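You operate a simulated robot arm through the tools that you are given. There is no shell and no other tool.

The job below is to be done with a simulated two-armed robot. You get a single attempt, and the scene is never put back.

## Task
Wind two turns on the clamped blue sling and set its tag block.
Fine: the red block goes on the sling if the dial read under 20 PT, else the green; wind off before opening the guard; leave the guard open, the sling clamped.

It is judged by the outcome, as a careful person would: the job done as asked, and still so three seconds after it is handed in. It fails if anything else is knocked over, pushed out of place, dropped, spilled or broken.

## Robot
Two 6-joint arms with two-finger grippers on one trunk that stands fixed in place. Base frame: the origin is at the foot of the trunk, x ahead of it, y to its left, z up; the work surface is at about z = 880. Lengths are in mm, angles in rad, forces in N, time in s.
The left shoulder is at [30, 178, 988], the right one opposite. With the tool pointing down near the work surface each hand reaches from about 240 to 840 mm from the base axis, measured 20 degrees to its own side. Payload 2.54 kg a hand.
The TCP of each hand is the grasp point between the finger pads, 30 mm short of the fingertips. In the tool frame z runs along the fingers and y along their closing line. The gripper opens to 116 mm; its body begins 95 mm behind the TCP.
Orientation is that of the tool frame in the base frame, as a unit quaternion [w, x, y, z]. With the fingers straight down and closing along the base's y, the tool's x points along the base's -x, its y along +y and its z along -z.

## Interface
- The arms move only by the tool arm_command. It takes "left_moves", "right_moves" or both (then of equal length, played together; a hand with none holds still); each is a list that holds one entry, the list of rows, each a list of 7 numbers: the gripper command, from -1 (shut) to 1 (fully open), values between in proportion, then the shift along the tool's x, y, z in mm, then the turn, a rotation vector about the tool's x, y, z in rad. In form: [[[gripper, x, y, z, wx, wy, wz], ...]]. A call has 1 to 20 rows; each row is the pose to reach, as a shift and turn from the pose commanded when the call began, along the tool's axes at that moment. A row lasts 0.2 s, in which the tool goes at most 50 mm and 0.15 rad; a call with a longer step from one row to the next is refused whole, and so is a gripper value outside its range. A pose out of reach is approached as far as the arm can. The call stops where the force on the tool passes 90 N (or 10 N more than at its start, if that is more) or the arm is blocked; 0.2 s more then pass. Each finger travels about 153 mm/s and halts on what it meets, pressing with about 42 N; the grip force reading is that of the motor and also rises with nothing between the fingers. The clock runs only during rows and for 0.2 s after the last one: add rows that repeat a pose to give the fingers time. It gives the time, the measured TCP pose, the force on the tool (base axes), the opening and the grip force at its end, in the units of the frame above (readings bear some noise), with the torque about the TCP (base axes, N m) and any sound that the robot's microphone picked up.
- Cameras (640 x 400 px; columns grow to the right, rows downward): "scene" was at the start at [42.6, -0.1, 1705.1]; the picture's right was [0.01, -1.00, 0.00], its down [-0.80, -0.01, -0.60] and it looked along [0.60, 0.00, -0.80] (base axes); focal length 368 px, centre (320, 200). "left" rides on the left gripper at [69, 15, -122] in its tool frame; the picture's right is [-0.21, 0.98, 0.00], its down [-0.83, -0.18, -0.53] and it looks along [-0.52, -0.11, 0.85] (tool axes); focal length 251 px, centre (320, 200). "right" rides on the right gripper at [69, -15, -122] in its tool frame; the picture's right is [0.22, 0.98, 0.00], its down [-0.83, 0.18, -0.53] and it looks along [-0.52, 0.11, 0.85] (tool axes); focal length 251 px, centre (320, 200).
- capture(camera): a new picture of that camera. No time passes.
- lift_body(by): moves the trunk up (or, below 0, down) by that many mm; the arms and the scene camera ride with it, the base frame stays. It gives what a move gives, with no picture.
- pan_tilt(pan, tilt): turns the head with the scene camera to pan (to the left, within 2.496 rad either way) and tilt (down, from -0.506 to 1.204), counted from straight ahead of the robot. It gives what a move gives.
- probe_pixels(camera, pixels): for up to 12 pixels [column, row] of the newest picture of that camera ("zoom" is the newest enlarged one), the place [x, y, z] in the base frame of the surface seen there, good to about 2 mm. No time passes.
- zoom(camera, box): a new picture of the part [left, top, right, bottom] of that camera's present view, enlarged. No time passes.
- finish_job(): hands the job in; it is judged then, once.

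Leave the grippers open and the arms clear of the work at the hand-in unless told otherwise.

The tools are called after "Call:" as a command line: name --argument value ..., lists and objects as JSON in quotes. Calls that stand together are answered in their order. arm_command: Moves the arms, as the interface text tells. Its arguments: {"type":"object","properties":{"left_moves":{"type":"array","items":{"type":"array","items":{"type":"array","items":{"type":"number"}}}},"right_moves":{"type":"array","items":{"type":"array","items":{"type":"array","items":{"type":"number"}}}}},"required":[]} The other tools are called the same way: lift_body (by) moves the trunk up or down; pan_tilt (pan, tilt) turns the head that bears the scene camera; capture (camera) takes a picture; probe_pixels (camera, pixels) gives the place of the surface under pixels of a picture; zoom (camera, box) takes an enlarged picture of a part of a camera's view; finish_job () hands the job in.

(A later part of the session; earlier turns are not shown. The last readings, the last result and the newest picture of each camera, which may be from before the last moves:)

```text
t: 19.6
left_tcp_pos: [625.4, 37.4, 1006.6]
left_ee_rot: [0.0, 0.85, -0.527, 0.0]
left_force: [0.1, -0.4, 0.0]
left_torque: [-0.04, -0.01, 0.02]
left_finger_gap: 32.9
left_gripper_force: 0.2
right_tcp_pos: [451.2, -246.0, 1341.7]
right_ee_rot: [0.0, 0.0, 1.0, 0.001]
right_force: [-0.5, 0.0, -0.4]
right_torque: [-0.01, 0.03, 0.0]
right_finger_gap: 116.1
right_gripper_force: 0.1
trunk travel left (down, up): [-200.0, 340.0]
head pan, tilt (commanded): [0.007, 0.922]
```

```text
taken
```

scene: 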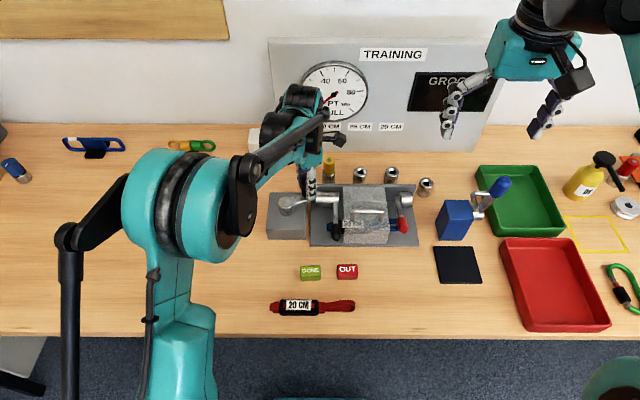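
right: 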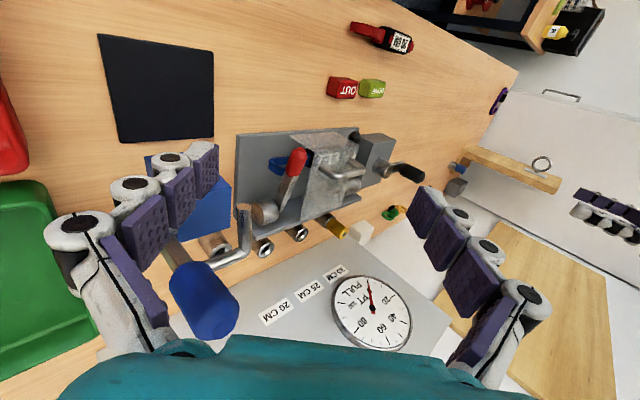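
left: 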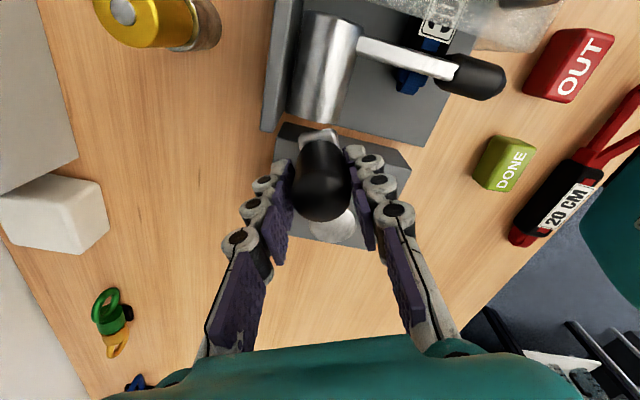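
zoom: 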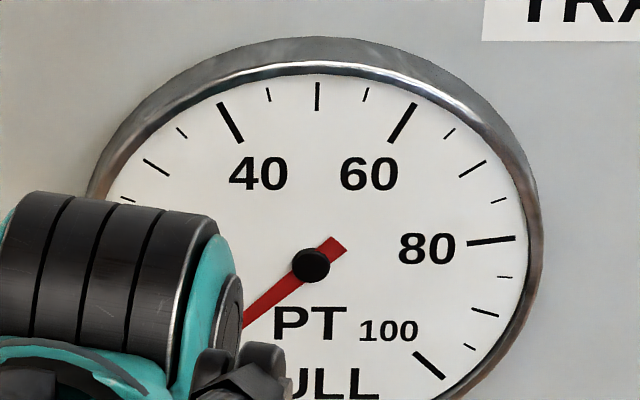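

The caged winding works with no load, and the hand's wrist has plenty of range. The crank is at 3.6 rad (0.57 turn). The arm now blocks part of the dial in the scene view, so I'll check the dial with the right camera.

Call:
capture --camera "right"

Call:
zoom --camera "right" --box '[320, 240, 440, 340]'

```text
taken
```

right: 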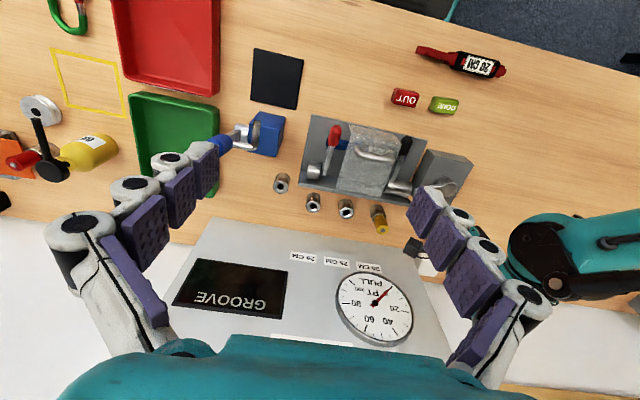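

```text
4.00 times, centred on (380, 290) of right
```

zoom: 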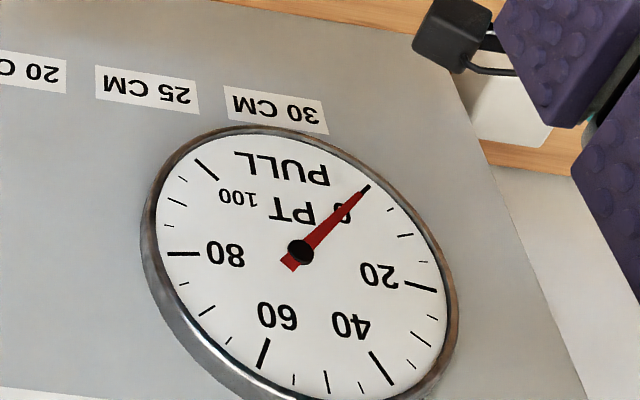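

The dial is still at 0. Clockwise was firmly blocked at the start (a zero stop), so counter-clockwise is the winding sense. I continue 1.5 rad more to β≈5.1.

Call:
arm_command --left_moves '[[[-0.44, -0.5, -7.5, 0, 0, 0, -0.125], [-0.44, -1.9, -14.8, 0, 0, 0, -0.25], [-0.44, -4.2, -22.0, 0, 0, 0, -0.375], [-0.44, -7.4, -28.8, 0, 0, 0, -0.5], [-0.44, -11.3, -35.1, 0, 0, 0, -0.625], [-0.44, -16.1, -40.9, 0, 0, 0, -0.75], [-0.44, -21.5, -46.1, 0, 0, 0, -0.875], [-0.44, -27.6, -50.5, 0, 0, 0, -1.0], [-0.44, -34.1, -54.1, 0, 0, 0, -1.125], [-0.44, -41.1, -56.9, 0, 0, 0, -1.25], [-0.44, -48.3, -58.9, 0, 0, 0, -1.375], [-0.44, -55.8, -59.9, 0, 0, 0, -1.5]]]'

Call:
capture --camera "left"

Call:
capture --camera "scene"

Call:
zoom --camera "right" --box '[320, 240, 440, 340]'

```text
t: 22.2
left_tcp_pos: [659.4, 122.5, 1006.4]
left_ee_rot: [0.008, 0.994, -0.106, 0.001]
left_force: [0.1, 1.4, 0.5]
left_torque: [0.02, 0.0, -0.01]
left_finger_gap: 33.7
left_gripper_force: 0.8
left hand out of reach, approached as far as the arm can: row 7, 8, 9, 10, 11, 12
right_tcp_pos: [451.5, -246.1, 1341.8]
right_ee_rot: [0.0, 0.0, 1.0, 0.0]
right_force: [0.0, -0.7, 0.5]
right_torque: [-0.01, 0.0, 0.01]
right_finger_gap: 116.0
right_gripper_force: 0.0
trunk travel left (down, up): [-200.0, 340.0]
head pan, tilt (commanded): [0.007, 0.922]
```

```text
taken
```

left: 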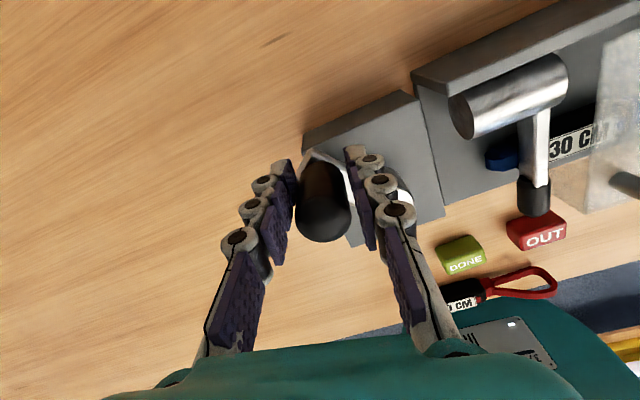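

```text
taken
```

scene: 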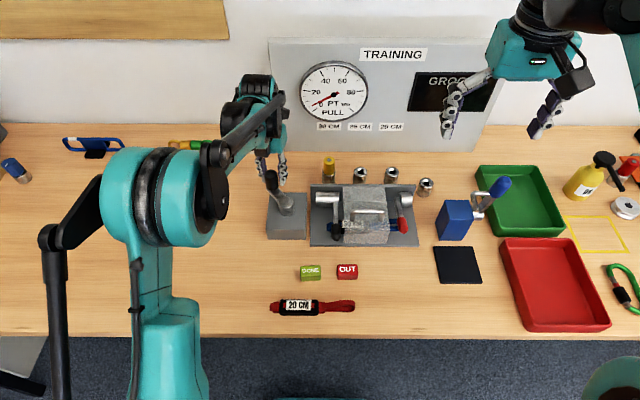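

```text
4.00 times, centred on (380, 290) of right
```

zoom: 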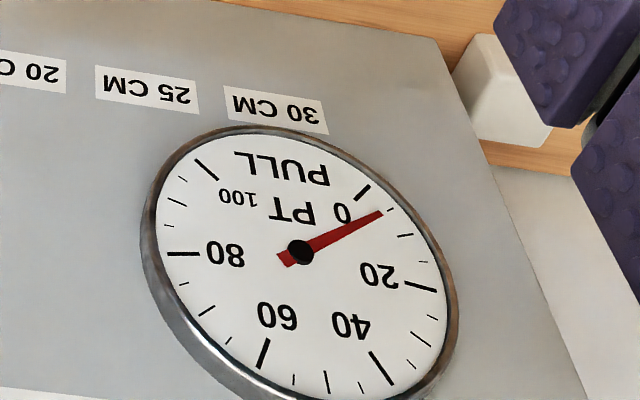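

The dial is rising now, at about 6 PT, so this is the winding direction. The wrist reached its yaw limit at about -168°, so I need to regrasp. I open the fingers in place and check whether the crank holds its position.

Call:
arm_command --left_moves '[[[0, 0, 0, 0, 0, 0, 0], [0.2, 0, 0, 0, 0, 0, 0], [0.2, 0, 0, 0, 0, 0, 0]]]'

Call:
capture --camera "left"

Call:
zoom --camera "right" --box '[320, 240, 440, 340]'

Call:
zoom --camera "scene" --box '[230, 140, 350, 240]'

```text
t: 23.0
left_tcp_pos: [659.8, 123.2, 1006.0]
left_ee_rot: [0.008, 0.994, -0.106, -0.001]
left_force: [0.4, -0.1, 0.5]
left_torque: [0.0, -0.02, -0.04]
left_finger_gap: 69.8
left_gripper_force: 0.1
right_tcp_pos: [451.6, -245.6, 1341.3]
right_ee_rot: [0.001, 0.0, 1.0, 0.001]
right_force: [0.0, 0.3, -0.5]
right_torque: [0.02, 0.01, 0.03]
right_finger_gap: 115.9
right_gripper_force: 0.0
trunk travel left (down, up): [-200.0, 340.0]
head pan, tilt (commanded): [0.007, 0.922]
```

```text
taken
```

left: 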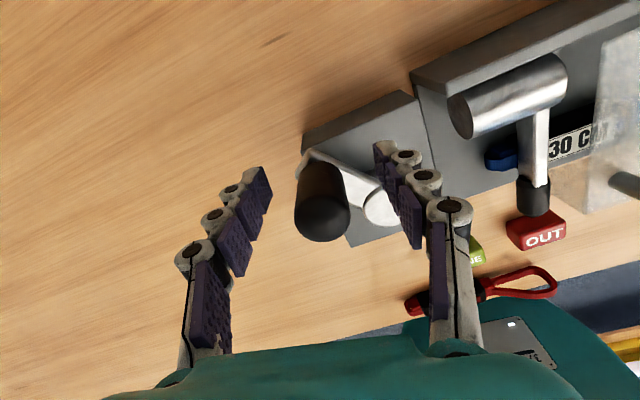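

```text
4.00 times, centred on (380, 290) of right
```

zoom: 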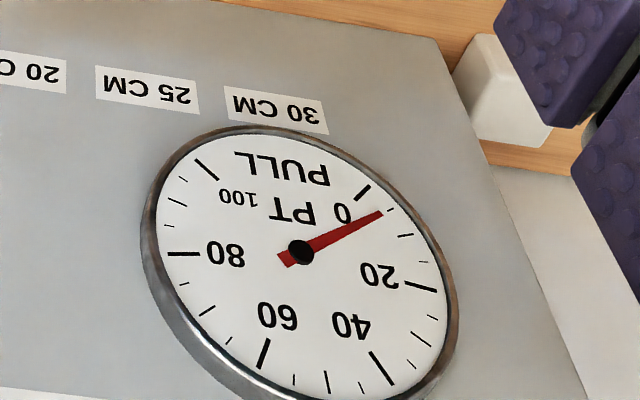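

```text
4.00 times, centred on (290, 190) of scene
```

zoom: 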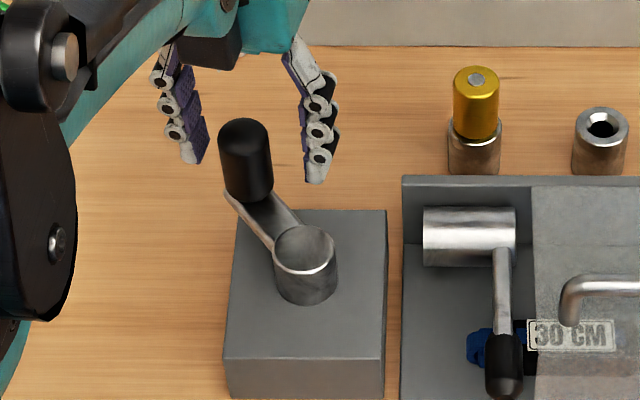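

The crank holds by itself and the dial stays put, so regrasping is safe. I'll probe the knob's current position before regrasping.

Call:
probe_pixels --camera "zoom" --pixels '[[243, 128], [247, 160], [247, 185], [225, 160], [268, 160], [305, 240], [305, 258], [243, 122]]'

Call:
probe_pixels --camera "left" --pixels '[[322, 222], [322, 210], [308, 222], [336, 222], [322, 232], [322, 185], [380, 208]]'

```text
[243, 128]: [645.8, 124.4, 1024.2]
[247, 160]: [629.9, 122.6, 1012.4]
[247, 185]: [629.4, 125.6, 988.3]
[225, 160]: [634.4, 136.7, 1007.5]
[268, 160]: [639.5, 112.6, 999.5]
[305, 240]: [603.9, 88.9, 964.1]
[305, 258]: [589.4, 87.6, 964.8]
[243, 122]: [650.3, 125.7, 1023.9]
```

```text
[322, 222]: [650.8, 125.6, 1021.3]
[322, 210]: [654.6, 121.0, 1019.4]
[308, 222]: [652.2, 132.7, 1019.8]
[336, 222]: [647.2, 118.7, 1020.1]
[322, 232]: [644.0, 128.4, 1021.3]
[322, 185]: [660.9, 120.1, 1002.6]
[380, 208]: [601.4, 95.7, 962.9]
```

The knob is now at about (647,126), i.e. crank angle ≈5.3 rad. I raise the hand above the knob and yaw back clockwise in two calls to get to the other end of the wrist range.

Call:
arm_command --left_moves '[[[0.2, 0, 0, -40, 0, 0, 0], [0.2, 0, 0, -75, 0, 0, 0], [1, 0, 0, -75, 0, 0, 0.15], [1, 0, 0, -75, 0, 0, 0.3], [1, 0, 0, -75, 0, 0, 0.45], [1, 0, 0, -75, 0, 0, 0.6], [1, 0, 0, -75, 0, 0, 0.75], [1, 0, 0, -75, 0, 0, 0.9], [1, 0, 0, -75, 0, 0, 1.05], [1, 0, 0, -75, 0, 0, 1.2], [1, 0, 0, -75, 0, 0, 1.35], [1, 0, 0, -75, 0, 0, 1.5], [1, 0, 0, -75, 0, 0, 1.65], [1, 0, 0, -75, 0, 0, 1.8], [1, 0, 0, -75, 0, 0, 1.95], [1, 0, 0, -75, 0, 0, 2.1], [1, 0, 0, -75, 0, 0, 2.25], [1, 0, 0, -75, 0, 0, 2.4], [1, 0, 0, -75, 0, 0, 2.55], [1, 0, 0, -75, 0, 0, 2.7]]]'

```text
t: 27.2
left_tcp_pos: [660.2, 124.1, 1081.4]
left_ee_rot: [0.0, -0.112, 0.994, -0.007]
left_force: [0.0, 0.0, 0.2]
left_torque: [0.0, 0.02, 0.05]
left_finger_gap: 116.0
left_gripper_force: 0.0
right_tcp_pos: [452.1, -244.2, 1341.0]
right_ee_rot: [0.001, 0.0, 1.0, 0.0]
right_force: [0.3, -0.5, -0.6]
right_torque: [0.02, -0.02, -0.02]
right_finger_gap: 115.9
right_gripper_force: 0.1
trunk travel left (down, up): [-200.0, 340.0]
head pan, tilt (commanded): [0.007, 0.922]
```

The yaw is now -13°. I continue yawing to about +145°, which is tangent to the crank at its present angle, while shifting over the knob.

Call:
arm_command --left_moves '[[[1, 1, 0.4, 0, 0, 0, 0.145], [1, 2, 0.8, 0, 0, 0, 0.29], [1, 3, 1.2, 0, 0, 0, 0.435], [1, 4, 1.6, 0, 0, 0, 0.58], [1, 5, 2, 0, 0, 0, 0.725], [1, 6, 2.4, 0, 0, 0, 0.87], [1, 7, 2.8, 0, 0, 0, 1.015], [1, 8, 3.2, 0, 0, 0, 1.16], [1, 9, 3.6, 0, 0, 0, 1.305], [1, 10, 4, 0, 0, 0, 1.45], [1, 11, 4.4, 0, 0, 0, 1.595], [1, 12.2, 4.9, 0, 0, 0, 1.74], [1, 12.2, 4.9, 0, 0, 0, 1.885], [1, 12.2, 4.9, 0, 0, 0, 2.03], [1, 12.2, 4.9, 0, 0, 0, 2.175], [1, 12.2, 4.9, 0, 0, 0, 2.32], [1, 12.2, 4.9, 0, 0, 0, 2.465], [1, 12.2, 4.9, 0, 0, 0, 2.61], [1, 12.2, 4.9, 0, 0, 0, 2.757]]]'

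Call:
capture --camera "left"

Call:
capture --camera "scene"

Call:
zoom --camera "right" --box '[320, 240, 440, 340]'

```text
t: 31.2
left_tcp_pos: [645.4, 126.1, 1081.0]
left_ee_rot: [0.007, 0.953, 0.301, -0.002]
left_force: [-0.2, -0.2, 0.1]
left_torque: [0.01, 0.01, 0.03]
left_finger_gap: 115.9
left_gripper_force: 0.1
right_tcp_pos: [451.1, -243.9, 1341.0]
right_ee_rot: [0.0, 0.0, 1.0, 0.001]
right_force: [0.4, -0.9, 0.4]
right_torque: [0.0, -0.01, 0.01]
right_finger_gap: 116.2
right_gripper_force: 0.0
trunk travel left (down, up): [-200.0, 340.0]
head pan, tilt (commanded): [0.007, 0.922]
```

```text
taken
```

left: 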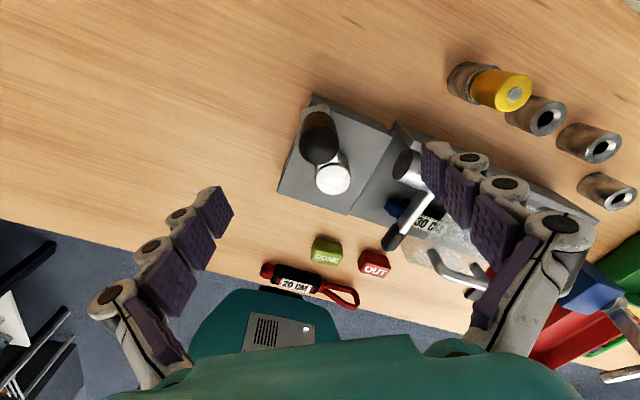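

```text
taken
```

scene: 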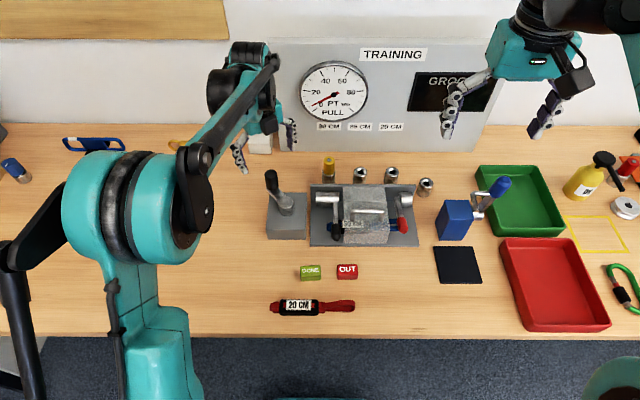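

```text
4.00 times, centred on (380, 290) of right
```

zoom: 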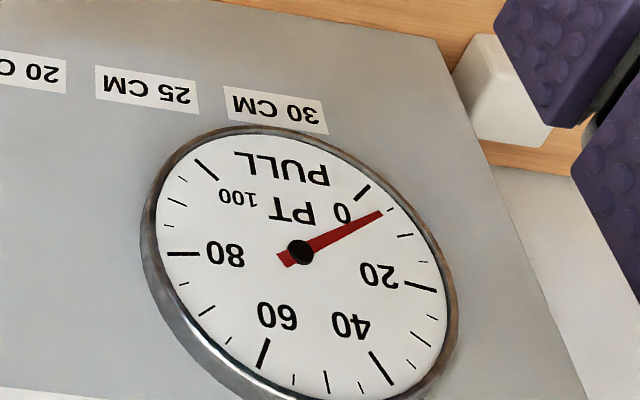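

The yaw is +145°, the dial is holding at about 6 PT, and the crank has not moved. I zoom in on the knob in the left view for alignment before descending.

Call:
zoom --camera "left" --box '[260, 90, 400, 210]'

Call:
probe_pixels --camera "left" --pixels '[[318, 145], [318, 150], [308, 145], [330, 145], [318, 138], [318, 157], [333, 178], [323, 178], [343, 178], [333, 190], [333, 168]]'

```text
3.33 times, centred on (330, 150) of left
```

zoom: 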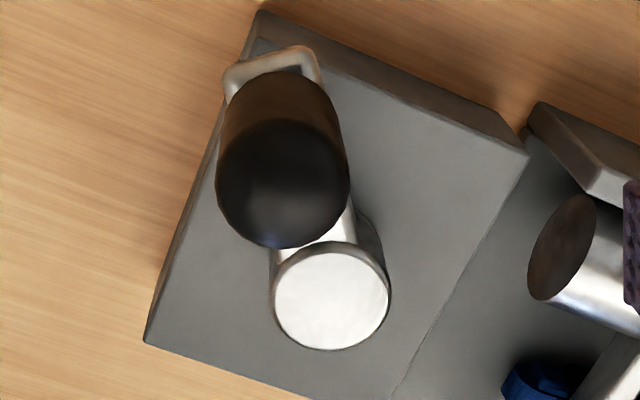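

```text
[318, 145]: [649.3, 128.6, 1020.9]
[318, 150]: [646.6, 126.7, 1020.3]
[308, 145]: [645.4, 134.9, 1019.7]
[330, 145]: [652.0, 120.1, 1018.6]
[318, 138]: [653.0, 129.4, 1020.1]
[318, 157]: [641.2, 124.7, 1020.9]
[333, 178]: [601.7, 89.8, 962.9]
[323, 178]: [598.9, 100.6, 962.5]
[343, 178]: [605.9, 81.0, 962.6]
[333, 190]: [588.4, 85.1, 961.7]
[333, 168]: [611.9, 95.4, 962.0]
```

The knob is at about (648.5,128), slightly outward of the TCP. I shift 1.5 mm outward, descend 77 mm and close to the loose cage width.

Call:
arm_command --left_moves '[[[1, 1.5, 0, 30, 0, 0, 0], [1, 1.5, 0, 60, 0, 0, 0], [1, 1.5, 0, 77, 0, 0, 0], [-0.2, 1.5, 0, 77, 0, 0, 0], [-0.44, 1.5, 0, 77, 0, 0, 0], [-0.44, 1.5, 0, 77, 0, 0, 0], [-0.44, 1.5, 0, 77, 0, 0, 0]]]'

Call:
zoom --camera "left" --box '[220, 100, 420, 240]'

```text
t: 32.8
left_tcp_pos: [647.9, 126.5, 1004.7]
left_ee_rot: [0.007, 0.953, 0.301, -0.002]
left_force: [-0.7, 1.2, -0.8]
left_torque: [0.03, 0.01, 0.01]
left_finger_gap: 32.9
left_gripper_force: 0.3
right_tcp_pos: [452.6, -245.1, 1340.5]
right_ee_rot: [0.0, 0.0, 1.0, 0.0]
right_force: [0.1, 0.1, 0.6]
right_torque: [-0.01, -0.02, 0.0]
right_finger_gap: 116.0
right_gripper_force: 0.0
trunk travel left (down, up): [-200.0, 340.0]
head pan, tilt (commanded): [0.007, 0.922]
```

```text
2.86 times, centred on (320, 170) of left
```

zoom: 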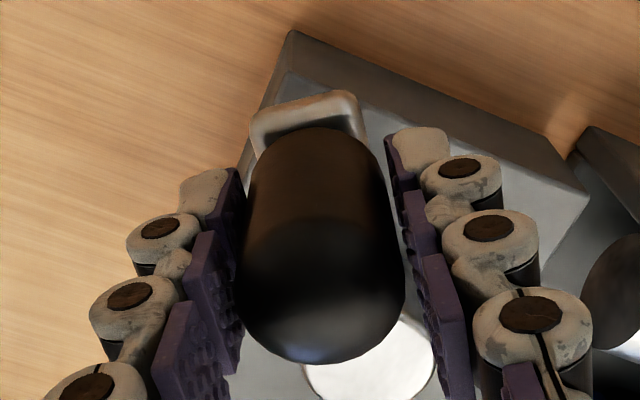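

The knob is caged between the pads. I wind counter-clockwise 2.9 rad in one call, taking the crank to about 8.2 rad.

Call:
arm_command --left_moves '[[[-0.44, -0.6, -8.8, 0, 0, 0, -0.145], [-0.44, -2.6, -17.4, 0, 0, 0, -0.29], [-0.44, -5.7, -25.7, 0, 0, 0, -0.435], [-0.44, -10.0, -33.4, 0, 0, 0, -0.58], [-0.44, -15.3, -40.5, 0, 0, 0, -0.725], [-0.44, -21.7, -46.6, 0, 0, 0, -0.87], [-0.44, -28.8, -51.8, 0, 0, 0, -1.015], [-0.44, -36.6, -55.9, 0, 0, 0, -1.16], [-0.44, -45.0, -58.9, 0, 0, 0, -1.305], [-0.44, -53.7, -60.6, 0, 0, 0, -1.45], [-0.44, -62.5, -61.0, 0, 0, 0, -1.595], [-0.44, -71.3, -60.1, 0, 0, 0, -1.74], [-0.44, -79.9, -58.0, 0, 0, 0, -1.885], [-0.44, -88.0, -54.7, 0, 0, 0, -2.03], [-0.44, -95.7, -50.2, 0, 0, 0, -2.175], [-0.44, -102.5, -44.7, 0, 0, 0, -2.32], [-0.44, -108.6, -38.2, 0, 0, 0, -2.465], [-0.44, -113.6, -30.9, 0, 0, 0, -2.61], [-0.44, -117.5, -23.0, 0, 0, 0, -2.755], [-0.44, -120.2, -14.6, 0, 0, 0, -2.9]]]'

Call:
zoom --camera "left" --box '[220, 100, 420, 240]'

Call:
zoom --camera "right" --box '[320, 240, 440, 340]'

Call:
capture --camera "scene"

```text
t: 37.0
left_tcp_pos: [541.8, 67.8, 1004.2]
left_ee_rot: [-0.002, -0.186, 0.983, -0.008]
left_force: [-0.5, 0.3, 0.4]
left_torque: [0.02, 0.0, 0.01]
left_finger_gap: 33.0
left_gripper_force: 0.1
right_tcp_pos: [451.8, -245.3, 1341.6]
right_ee_rot: [-0.001, 0.0, 1.0, 0.0]
right_force: [-0.2, 0.4, -0.3]
right_torque: [0.0, 0.02, 0.02]
right_finger_gap: 116.0
right_gripper_force: 0.1
trunk travel left (down, up): [-200.0, 340.0]
head pan, tilt (commanded): [0.007, 0.922]
```

```text
2.86 times, centred on (320, 170) of left
```

zoom: 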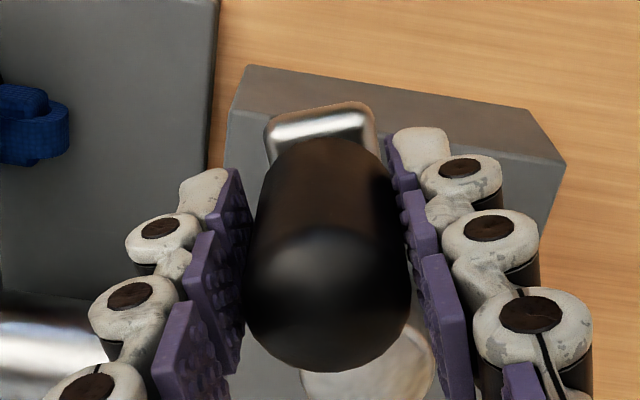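

```text
4.00 times, centred on (380, 290) of right
```

zoom: 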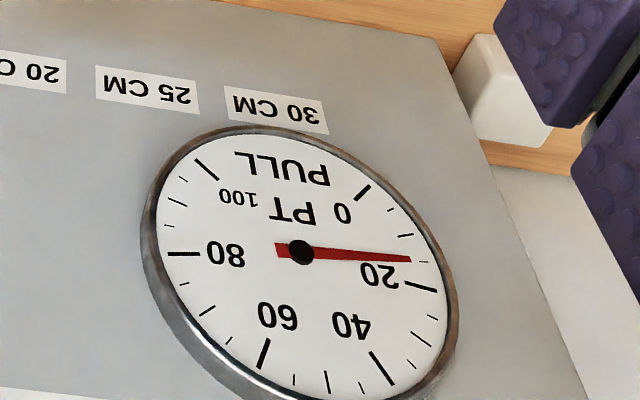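

```text
taken
```

scene: 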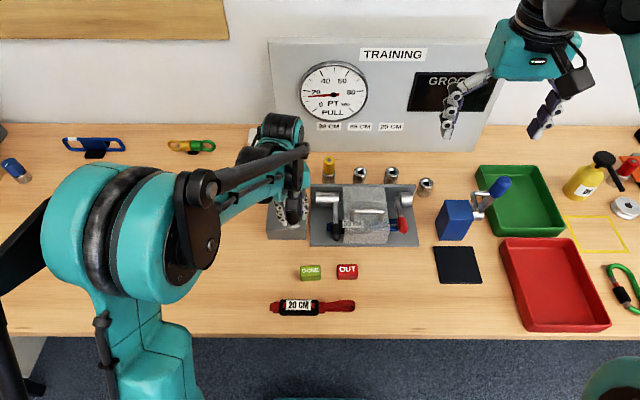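

The dial reads about 16 PT at 1.31 turns and is climbing. I continue another 2.32 rad within the wrist range, to about 10.56 rad.

Call:
arm_command --left_moves '[[[-0.44, -0.6, -8.8, 0, 0, 0, -0.145], [-0.44, -2.6, -17.4, 0, 0, 0, -0.29], [-0.44, -5.7, -25.7, 0, 0, 0, -0.435], [-0.44, -10.0, -33.4, 0, 0, 0, -0.58], [-0.44, -15.3, -40.5, 0, 0, 0, -0.725], [-0.44, -21.7, -46.6, 0, 0, 0, -0.87], [-0.44, -28.8, -51.8, 0, 0, 0, -1.015], [-0.44, -36.6, -55.9, 0, 0, 0, -1.16], [-0.44, -45.0, -58.9, 0, 0, 0, -1.305], [-0.44, -53.7, -60.6, 0, 0, 0, -1.45], [-0.44, -62.5, -61.0, 0, 0, 0, -1.595], [-0.44, -71.3, -60.1, 0, 0, 0, -1.74], [-0.44, -79.9, -58.0, 0, 0, 0, -1.885], [-0.44, -88.0, -54.7, 0, 0, 0, -2.03], [-0.44, -95.7, -50.2, 0, 0, 0, -2.175], [-0.44, -102.5, -44.7, 0, 0, 0, -2.32]]]'

Call:
zoom --camera "left" --box '[220, 100, 420, 240]'

Call:
zoom --camera "right" --box '[320, 240, 440, 340]'

Call:
capture --camera "scene"

```text
t: 40.4
left_tcp_pos: [651.7, 64.6, 1005.0]
left_ee_rot: [0.007, 0.975, -0.222, 0.002]
left_force: [-0.5, 0.3, 0.3]
left_torque: [0.01, 0.01, -0.02]
left_finger_gap: 32.9
left_gripper_force: 0.3
right_tcp_pos: [451.4, -245.4, 1341.2]
right_ee_rot: [0.0, 0.0, 1.0, 0.0]
right_force: [0.2, 1.0, 0.2]
right_torque: [-0.01, -0.03, -0.01]
right_finger_gap: 115.9
right_gripper_force: 0.0
trunk travel left (down, up): [-200.0, 340.0]
head pan, tilt (commanded): [0.007, 0.922]
```

```text
2.86 times, centred on (320, 170) of left
```

zoom: 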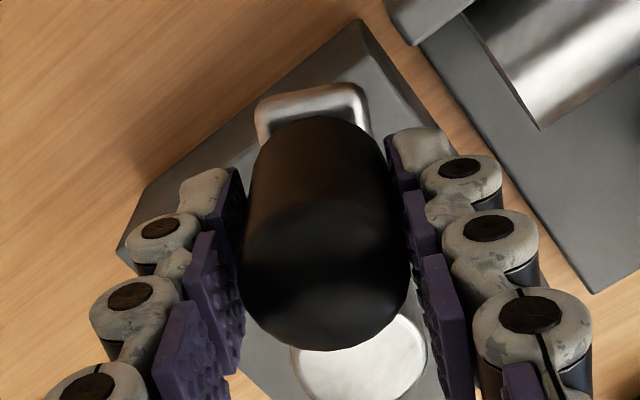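

```text
4.00 times, centred on (380, 290) of right
```

zoom: 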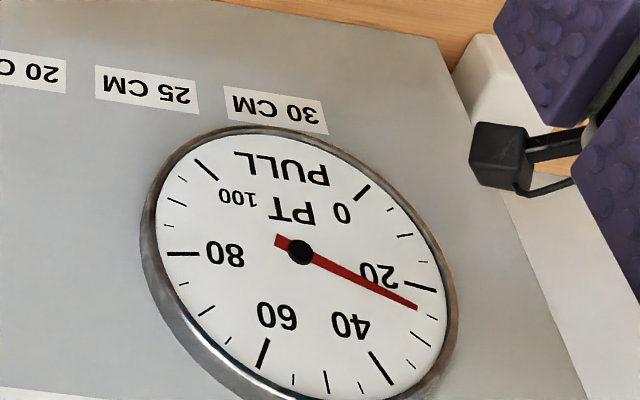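

```text
taken
```

scene: 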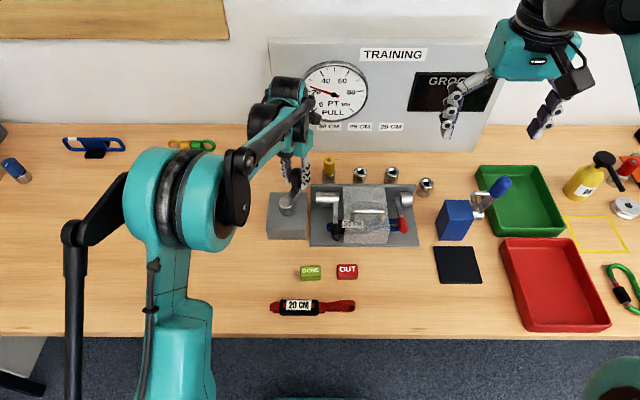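

The dial reads about 24 PT at 1.68 turns. The wrist is near its limit again, so I open, rise and yaw +180° in two steps to regrasp.

Call:
arm_command --left_moves '[[[0.2, 0, 0, 0, 0, 0, 0], [0.2, 0, 0, -40, 0, 0, 0], [1, 0, 0, -75, 0, 0, 0], [1, 0, 0, -75, 0, 0, 0.149], [1, 0, 0, -75, 0, 0, 0.298], [1, 0, 0, -75, 0, 0, 0.447], [1, 0, 0, -75, 0, 0, 0.596], [1, 0, 0, -75, 0, 0, 0.745], [1, 0, 0, -75, 0, 0, 0.894], [1, 0, 0, -75, 0, 0, 1.043], [1, 0, 0, -75, 0, 0, 1.192], [1, 0, 0, -75, 0, 0, 1.341], [1, 0, 0, -75, 0, 0, 1.49], [1, 0, 0, -75, 0, 0, 1.639], [1, 0, 0, -75, 0, 0, 1.788], [1, 0, 0, -75, 0, 0, 1.937], [1, 0, 0, -75, 0, 0, 2.086], [1, 0, 0, -75, 0, 0, 2.235], [1, 0, 0, -75, 0, 0, 2.384], [1, 0, 0, -75, 0, 0, 2.533]]]'

Call:
zoom --camera "right" --box '[320, 240, 440, 340]'

```text
t: 44.6
left_tcp_pos: [652.2, 65.5, 1079.9]
left_ee_rot: [-0.002, -0.078, 0.997, -0.006]
left_force: [0.3, -0.2, 0.5]
left_torque: [-0.03, -0.01, 0.0]
left_finger_gap: 115.9
left_gripper_force: 0.1
right_tcp_pos: [451.7, -245.2, 1339.9]
right_ee_rot: [0.0, 0.0, 1.0, 0.001]
right_force: [-0.4, 0.4, 0.8]
right_torque: [0.02, -0.01, 0.0]
right_finger_gap: 116.0
right_gripper_force: 0.1
trunk travel left (down, up): [-200.0, 340.0]
head pan, tilt (commanded): [0.007, 0.922]
```

```text
4.00 times, centred on (380, 290) of right
```

zoom: 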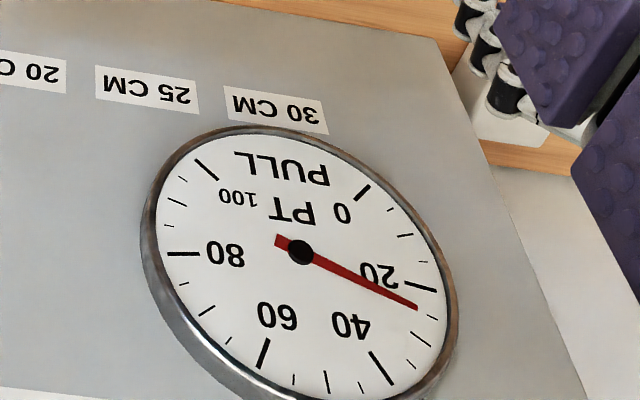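

The yaw is -9° and the dial is holding at about 24. I rotate the last 0.6 rad to +25° and check the alignment over the knob.

Call:
arm_command --left_moves '[[[1, 0, 0, 0, 0, 0, 0.12], [1, 0, 0, 0, 0, 0, 0.24], [1, 0, 0, 0, 0, 0, 0.36], [1, 0, 0, 0, 0, 0, 0.48], [1, 0, 0, 0, 0, 0, 0.6], [1, 0, 0, 0, 0, 0, 0.6]]]'

Call:
capture --camera "left"

Call:
zoom --camera "left" --box '[260, 90, 400, 210]'

```text
t: 46.0
left_tcp_pos: [650.7, 65.4, 1079.7]
left_ee_rot: [0.001, 0.22, 0.975, -0.008]
left_force: [0.5, -0.9, -0.2]
left_torque: [0.02, -0.02, -0.02]
left_finger_gap: 116.2
left_gripper_force: 0.0
right_tcp_pos: [451.4, -243.9, 1341.5]
right_ee_rot: [0.0, 0.0, 1.0, 0.0]
right_force: [-1.1, 0.1, -0.3]
right_torque: [0.03, 0.04, -0.05]
right_finger_gap: 116.0
right_gripper_force: 0.0
trunk travel left (down, up): [-200.0, 340.0]
head pan, tilt (commanded): [0.007, 0.922]
```

```text
taken
```

left: 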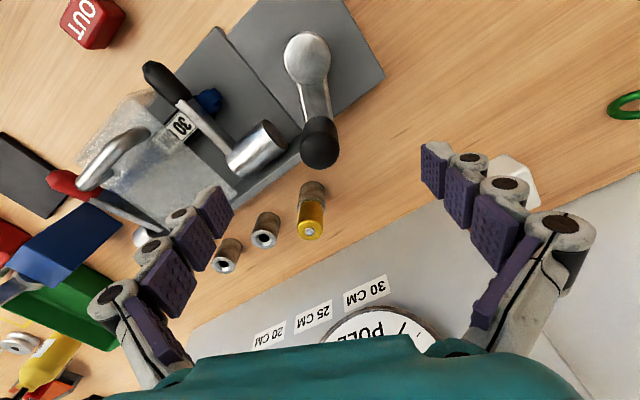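

```text
3.33 times, centred on (330, 150) of left
```

zoom: 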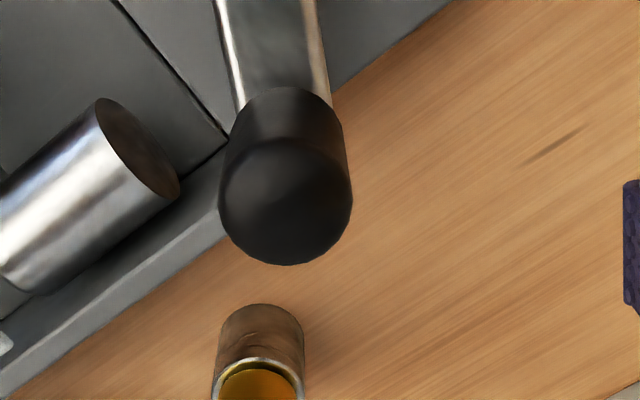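

The knob is aligned with the TCP (expected (320,153), seen (320,151)). The fixture's black cylinder is near one finger, so I narrow the opening to 60 mm before descending, then close to the cage width.

Call:
arm_command --left_moves '[[[0.03, 0, 0, 0, 0, 0, 0], [0.03, 0, 0, 15, 0, 0, 0], [0.03, 0, 0, 45, 0, 0, 0], [0.03, 0, 0, 75, 0, 0, 0], [-0.44, 0, 0, 75, 0, 0, 0], [-0.44, 0, 0, 75, 0, 0, 0], [-0.44, 0, 0, 75, 0, 0, 0]]]'

Call:
zoom --camera "left" --box '[220, 100, 420, 240]'

```text
t: 47.6
left_tcp_pos: [652.5, 63.6, 1002.4]
left_ee_rot: [0.0, 0.219, 0.976, -0.007]
left_force: [0.0, -0.4, -0.3]
left_torque: [0.02, -0.01, 0.0]
left_finger_gap: 32.6
left_gripper_force: 0.4
right_tcp_pos: [450.8, -246.1, 1341.5]
right_ee_rot: [0.0, -0.001, 1.0, 0.0]
right_force: [0.0, -0.3, 0.2]
right_torque: [-0.01, 0.02, -0.01]
right_finger_gap: 116.2
right_gripper_force: 0.1
trunk travel left (down, up): [-200.0, 340.0]
head pan, tilt (commanded): [0.007, 0.922]
```

```text
2.86 times, centred on (320, 170) of left
```

zoom: 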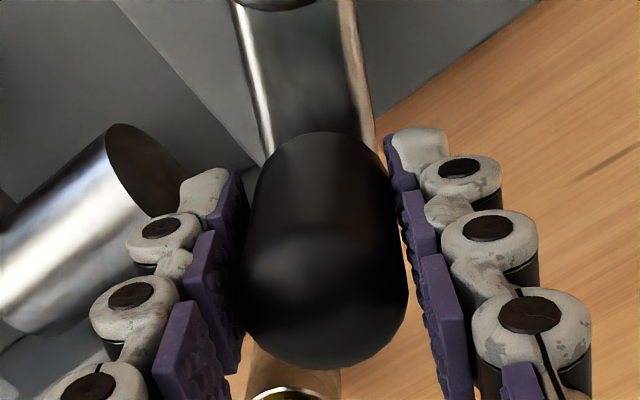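

The knob is caged, with the hub now on the tool's +x side, so the signs flip. I wind the remaining 2.02 rad counter-clockwise to complete exactly two turns, with the knob back at +y.

Call:
arm_command --left_moves '[[[-0.44, 0.6, 8.7, 0, 0, 0, -0.145], [-0.44, 2.5, 17.3, 0, 0, 0, -0.29], [-0.44, 5.6, 25.5, 0, 0, 0, -0.435], [-0.44, 9.9, 33.2, 0, 0, 0, -0.58], [-0.44, 15.2, 40.1, 0, 0, 0, -0.725], [-0.44, 21.5, 46.2, 0, 0, 0, -0.87], [-0.44, 28.6, 51.4, 0, 0, 0, -1.015], [-0.44, 36.3, 55.5, 0, 0, 0, -1.16], [-0.44, 44.6, 58.4, 0, 0, 0, -1.305], [-0.44, 53.2, 60.1, 0, 0, 0, -1.45], [-0.44, 62.0, 60.5, 0, 0, 0, -1.595], [-0.44, 70.7, 59.6, 0, 0, 0, -1.74], [-0.44, 79.2, 57.5, 0, 0, 0, -1.885], [-0.44, 86.8, 54.5, 0, 0, 0, -2.02], [-0.44, 86.8, 54.5, 0, 0, 0, -2.02]]]'

Call:
zoom --camera "left" --box '[220, 100, 420, 240]'

Call:
zoom --camera "right" --box '[320, 240, 440, 340]'

Call:
capture --camera "scene"

Call:
zoom --camera "scene" --box '[290, 55, 380, 115]'

Call:
zoom --camera "scene" --box '[230, 150, 350, 250]'

```text
t: 50.8
left_tcp_pos: [597.2, 150.2, 1004.2]
left_ee_rot: [0.007, 0.71, -0.704, 0.005]
left_force: [-0.1, 0.2, 0.2]
left_torque: [0.0, 0.0, 0.02]
left_finger_gap: 32.7
left_gripper_force: 0.0
right_tcp_pos: [451.3, -245.7, 1341.2]
right_ee_rot: [-0.001, 0.001, 1.0, 0.0]
right_force: [0.8, -0.1, 0.1]
right_torque: [0.05, -0.02, -0.04]
right_finger_gap: 116.0
right_gripper_force: 0.0
trunk travel left (down, up): [-200.0, 340.0]
head pan, tilt (commanded): [0.007, 0.922]
```

```text
2.86 times, centred on (320, 170) of left
```

zoom: 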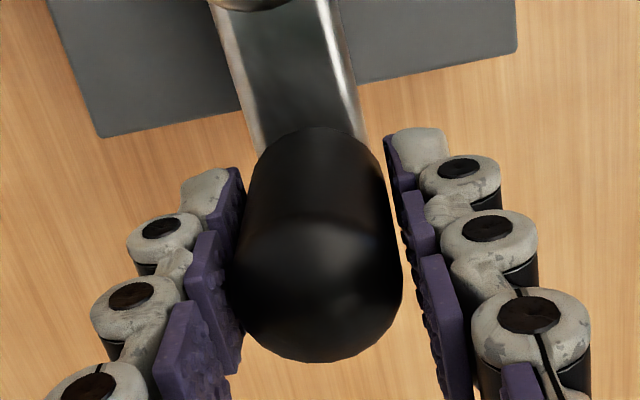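

```text
4.00 times, centred on (380, 290) of right
```

zoom: 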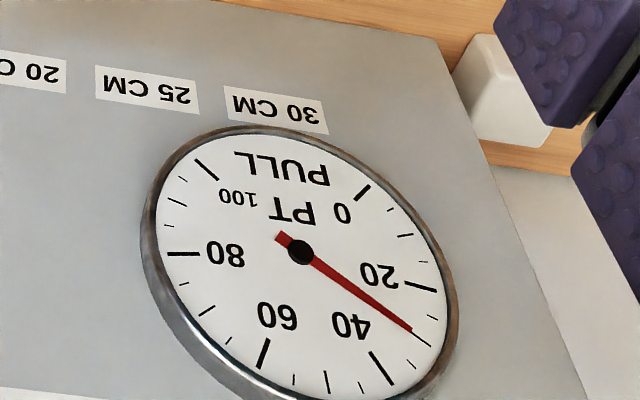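

```text
taken
```

scene: 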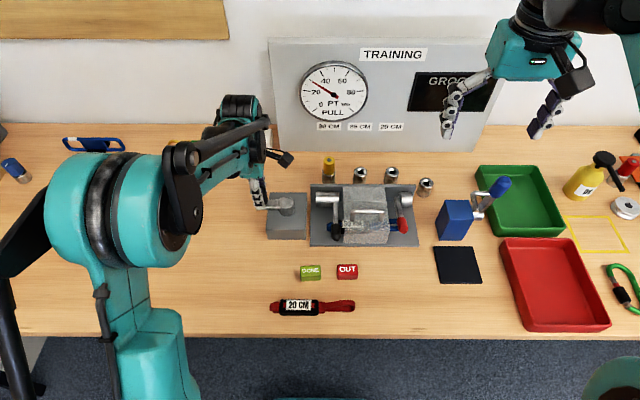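

```text
6.67 times, centred on (335, 85) of scene
```

zoom: 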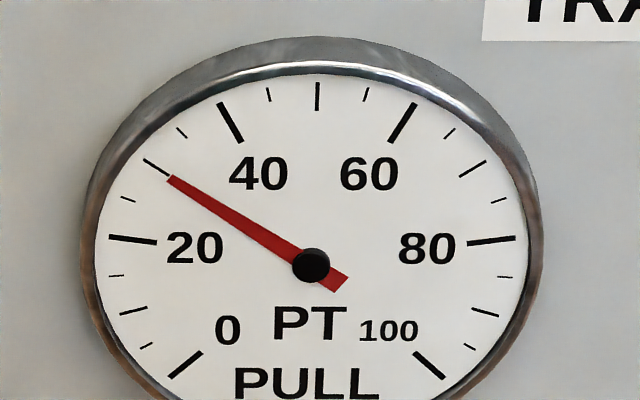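

```text
4.00 times, centred on (290, 200) of scene
```

zoom: 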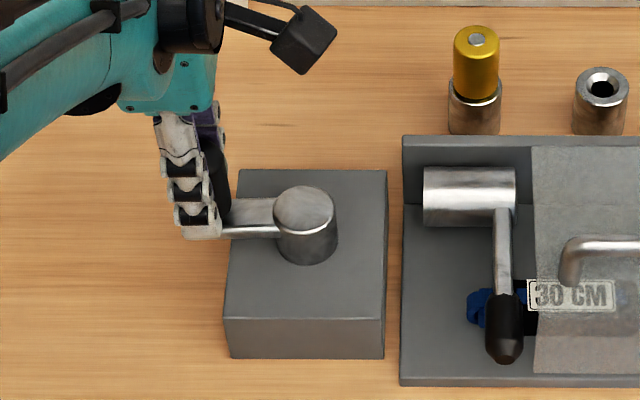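

At two full turns (arm back at +y), both views show the needle at the 30 mark, so the dial reads 30 PT. That is not under 20, so the green block is the one to use. I hold briefly to confirm that the reading is steady.

Call:
arm_command --left_moves '[[[-0.44, 0, 0, 0, 0, 0, 0], [-0.44, 0, 0, 0, 0, 0, 0], [-0.44, 0, 0, 0, 0, 0, 0], [-0.44, 0, 0, 0, 0, 0, 0], [-0.44, 0, 0, 0, 0, 0, 0]]]'

Call:
zoom --camera "scene" --box '[290, 55, 380, 115]'

```text
t: 52.0
left_tcp_pos: [596.9, 151.6, 1002.9]
left_ee_rot: [0.006, 0.71, -0.704, 0.006]
left_force: [-0.4, -0.1, -0.4]
left_torque: [-0.01, -0.01, -0.01]
left_finger_gap: 32.5
left_gripper_force: 0.1
right_tcp_pos: [451.3, -245.5, 1341.5]
right_ee_rot: [0.001, 0.0, 1.0, 0.001]
right_force: [0.5, -0.1, -0.2]
right_torque: [0.03, -0.01, 0.0]
right_finger_gap: 116.1
right_gripper_force: 0.1
trunk travel left (down, up): [-200.0, 340.0]
head pan, tilt (commanded): [0.007, 0.922]
```

```text
6.67 times, centred on (335, 85) of scene
```

zoom: 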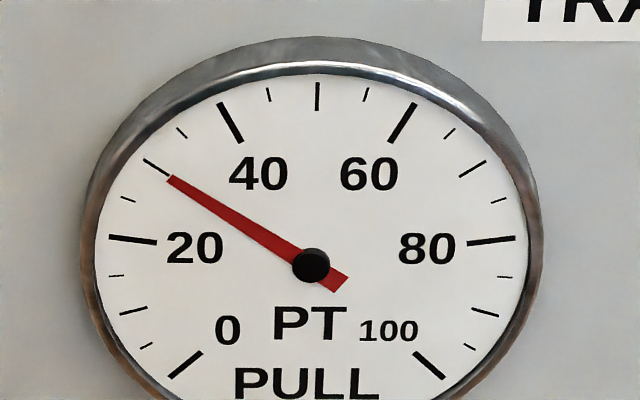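

The reading is steady at 30 PT, so the green block goes on. I start winding off clockwise: 2.9 rad, the hand yawing with the crank.

Call:
arm_command --left_moves '[[[-0.44, 0.6, -8.7, 0, 0, 0, 0.145], [-0.44, 2.5, -17.2, 0, 0, 0, 0.29], [-0.44, 5.6, -25.4, 0, 0, 0, 0.435], [-0.44, 9.9, -33.1, 0, 0, 0, 0.58], [-0.44, 15.2, -40.0, 0, 0, 0, 0.725], [-0.44, 21.4, -46.1, 0, 0, 0, 0.87], [-0.44, 28.5, -51.2, 0, 0, 0, 1.015], [-0.44, 36.2, -55.3, 0, 0, 0, 1.16], [-0.44, 44.5, -58.2, 0, 0, 0, 1.305], [-0.44, 53.0, -59.9, 0, 0, 0, 1.45], [-0.44, 61.8, -60.3, 0, 0, 0, 1.595], [-0.44, 70.5, -59.4, 0, 0, 0, 1.74], [-0.44, 78.9, -57.4, 0, 0, 0, 1.885], [-0.44, 87.0, -54.1, 0, 0, 0, 2.03], [-0.44, 94.6, -49.6, 0, 0, 0, 2.175], [-0.44, 101.4, -44.2, 0, 0, 0, 2.32], [-0.44, 107.3, -37.8, 0, 0, 0, 2.465], [-0.44, 112.3, -30.6, 0, 0, 0, 2.61], [-0.44, 116.2, -22.7, 0, 0, 0, 2.755], [-0.44, 118.9, -14.4, 0, 0, 0, 2.9]]]'

Call:
zoom --camera "left" --box '[220, 100, 420, 240]'

Call:
zoom --camera "right" --box '[320, 240, 440, 340]'

```text
t: 56.2
left_tcp_pos: [612.2, 31.0, 1006.9]
left_ee_rot: [0.003, 0.615, 0.789, -0.006]
left_force: [0.9, 0.5, 0.2]
left_torque: [0.05, -0.01, 0.03]
left_finger_gap: 33.1
left_gripper_force: 0.5
right_tcp_pos: [451.4, -244.9, 1340.6]
right_ee_rot: [0.0, 0.0, 1.0, 0.0]
right_force: [0.8, 0.6, -0.6]
right_torque: [-0.03, 0.01, -0.02]
right_finger_gap: 115.9
right_gripper_force: 0.0
trunk travel left (down, up): [-200.0, 340.0]
head pan, tilt (commanded): [0.007, 0.922]
```

```text
2.86 times, centred on (320, 170) of left
```

zoom: 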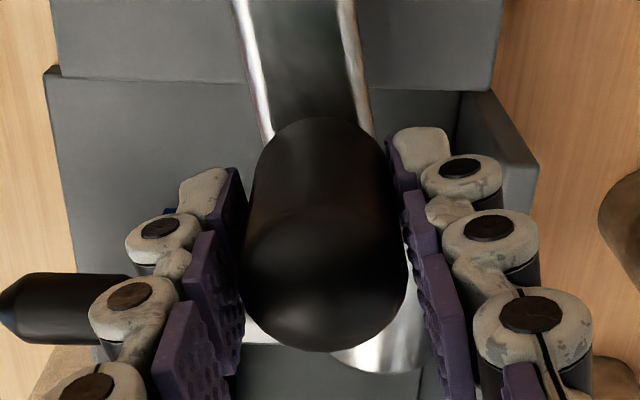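

```text
4.00 times, centred on (380, 290) of right
```

zoom: 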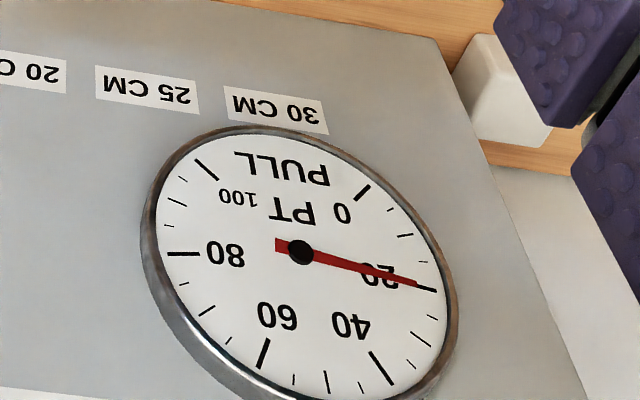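

The dial is dropping (about 20 now), so winding off works. I continue 1.16 rad to near the wrist limit.

Call:
arm_command --left_moves '[[[-0.44, 0.6, -8.7, 1, 0, 0, 0.145], [-0.44, 2.5, -17.2, 1, 0, 0, 0.29], [-0.44, 5.6, -25.4, 1, 0, 0, 0.435], [-0.44, 9.9, -33.1, 1, 0, 0, 0.58], [-0.44, 15.2, -40.0, 1, 0, 0, 0.725], [-0.44, 21.4, -46.1, 1, 0, 0, 0.87], [-0.44, 28.5, -51.2, 1, 0, 0, 1.015], [-0.44, 36.2, -55.3, 1, 0, 0, 1.16]]]'

Call:
zoom --camera "left" --box '[220, 100, 420, 240]'

Call:
zoom --camera "right" --box '[320, 240, 440, 340]'

```text
t: 58.0
left_tcp_pos: [549.9, 53.1, 1004.1]
left_ee_rot: [0.007, 0.946, 0.324, -0.003]
left_force: [-0.2, 0.3, 0.3]
left_torque: [-0.01, -0.01, 0.0]
left_finger_gap: 32.9
left_gripper_force: 0.3
right_tcp_pos: [452.3, -245.6, 1341.2]
right_ee_rot: [0.001, 0.0, 1.0, 0.0]
right_force: [0.2, -0.6, -0.6]
right_torque: [-0.04, 0.03, -0.03]
right_finger_gap: 116.0
right_gripper_force: 0.1
trunk travel left (down, up): [-200.0, 340.0]
head pan, tilt (commanded): [0.007, 0.922]
```

```text
2.86 times, centred on (320, 170) of left
```

zoom: 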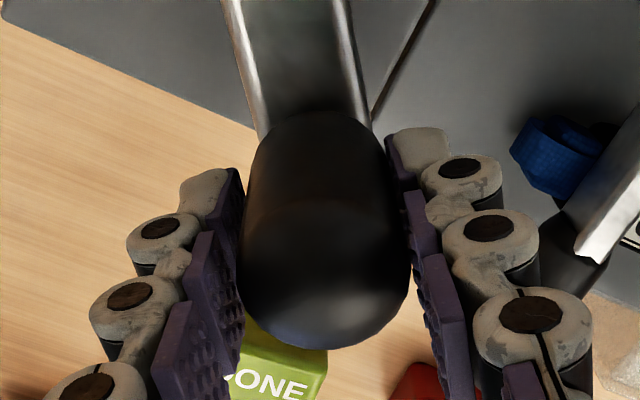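

```text
4.00 times, centred on (380, 290) of right
```

zoom: 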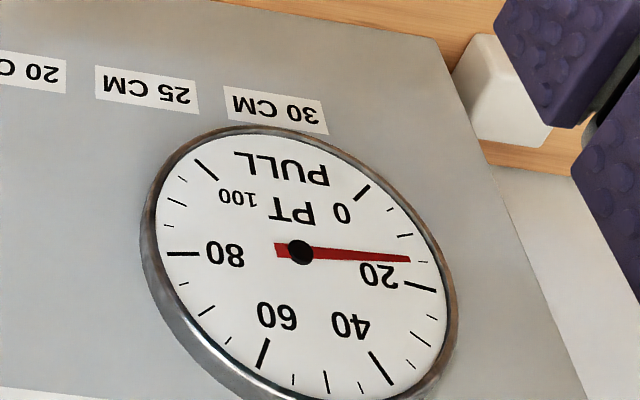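

The dial reads about 16. I regrasp: open to 60 mm, rise and yaw -π in two calls, then descend at the same spot and close to the cage width.

Call:
arm_command --left_moves '[[[0.03, 0, 0, 0, 0, 0, 0], [0.03, 0, 0, -40, 0, 0, 0], [0.03, 0, 0, -75, 0, 0, 0], [0.03, 0, 0, -75, 0, 0, -0.149], [0.03, 0, 0, -75, 0, 0, -0.298], [0.03, 0, 0, -75, 0, 0, -0.447], [0.03, 0, 0, -75, 0, 0, -0.596], [0.03, 0, 0, -75, 0, 0, -0.745], [0.03, 0, 0, -75, 0, 0, -0.894], [0.03, 0, 0, -75, 0, 0, -1.043], [0.03, 0, 0, -75, 0, 0, -1.192], [0.03, 0, 0, -75, 0, 0, -1.341], [0.03, 0, 0, -75, 0, 0, -1.49], [0.03, 0, 0, -75, 0, 0, -1.639], [0.03, 0, 0, -75, 0, 0, -1.788], [0.03, 0, 0, -75, 0, 0, -1.937], [0.03, 0, 0, -75, 0, 0, -2.086], [0.03, 0, 0, -75, 0, 0, -2.235], [0.03, 0, 0, -75, 0, 0, -2.384], [0.03, 0, 0, -75, 0, 0, -2.533]]]'

Call:
arm_command --left_moves '[[[0.03, 0, 0, 0, 0, 0, -0.13], [0.03, 0, 0, 0, 0, 0, -0.26], [0.03, 0, 0, 0, 0, 0, -0.39], [0.03, 0, 0, 0, 0, 0, -0.51], [0.03, 0, 0, 0, 0, 0, -0.609], [0.03, 0, 0, 0, 0, 0, -0.609]]]'

Call:
capture --camera "left"

```text
t: 62.2
left_tcp_pos: [549.3, 53.9, 1079.0]
left_ee_rot: [0.0, -0.027, 1.0, -0.008]
left_force: [0.1, -0.1, -0.5]
left_torque: [0.01, -0.01, 0.0]
left_finger_gap: 59.8
left_gripper_force: 0.1
right_tcp_pos: [451.8, -244.8, 1341.5]
right_ee_rot: [0.0, 0.0, 1.0, -0.001]
right_force: [0.0, 0.9, 0.8]
right_torque: [-0.03, -0.04, 0.01]
right_finger_gap: 115.9
right_gripper_force: 0.1
trunk travel left (down, up): [-200.0, 340.0]
head pan, tilt (commanded): [0.007, 0.922]
```

```text
t: 63.6
left_tcp_pos: [549.2, 53.8, 1079.3]
left_ee_rot: [-0.002, -0.325, 0.946, -0.008]
left_force: [0.5, 0.1, 0.7]
left_torque: [0.0, -0.01, -0.03]
left_finger_gap: 59.8
left_gripper_force: 0.0
right_tcp_pos: [452.1, -245.6, 1340.7]
right_ee_rot: [0.001, 0.0, 1.0, 0.001]
right_force: [0.7, -0.1, 0.5]
right_torque: [0.01, 0.01, -0.01]
right_finger_gap: 116.0
right_gripper_force: 0.0
trunk travel left (down, up): [-200.0, 340.0]
head pan, tilt (commanded): [0.007, 0.922]
```

```text
taken
```

left: 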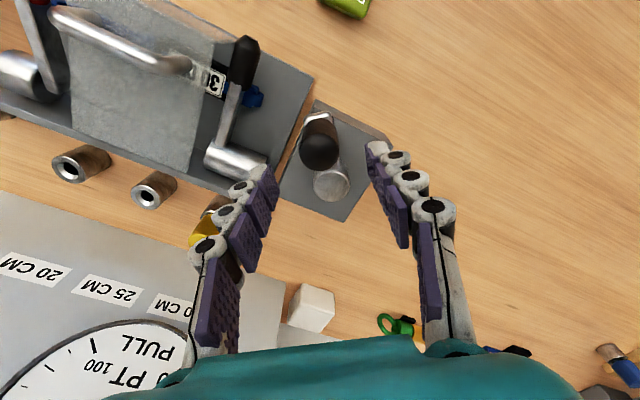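

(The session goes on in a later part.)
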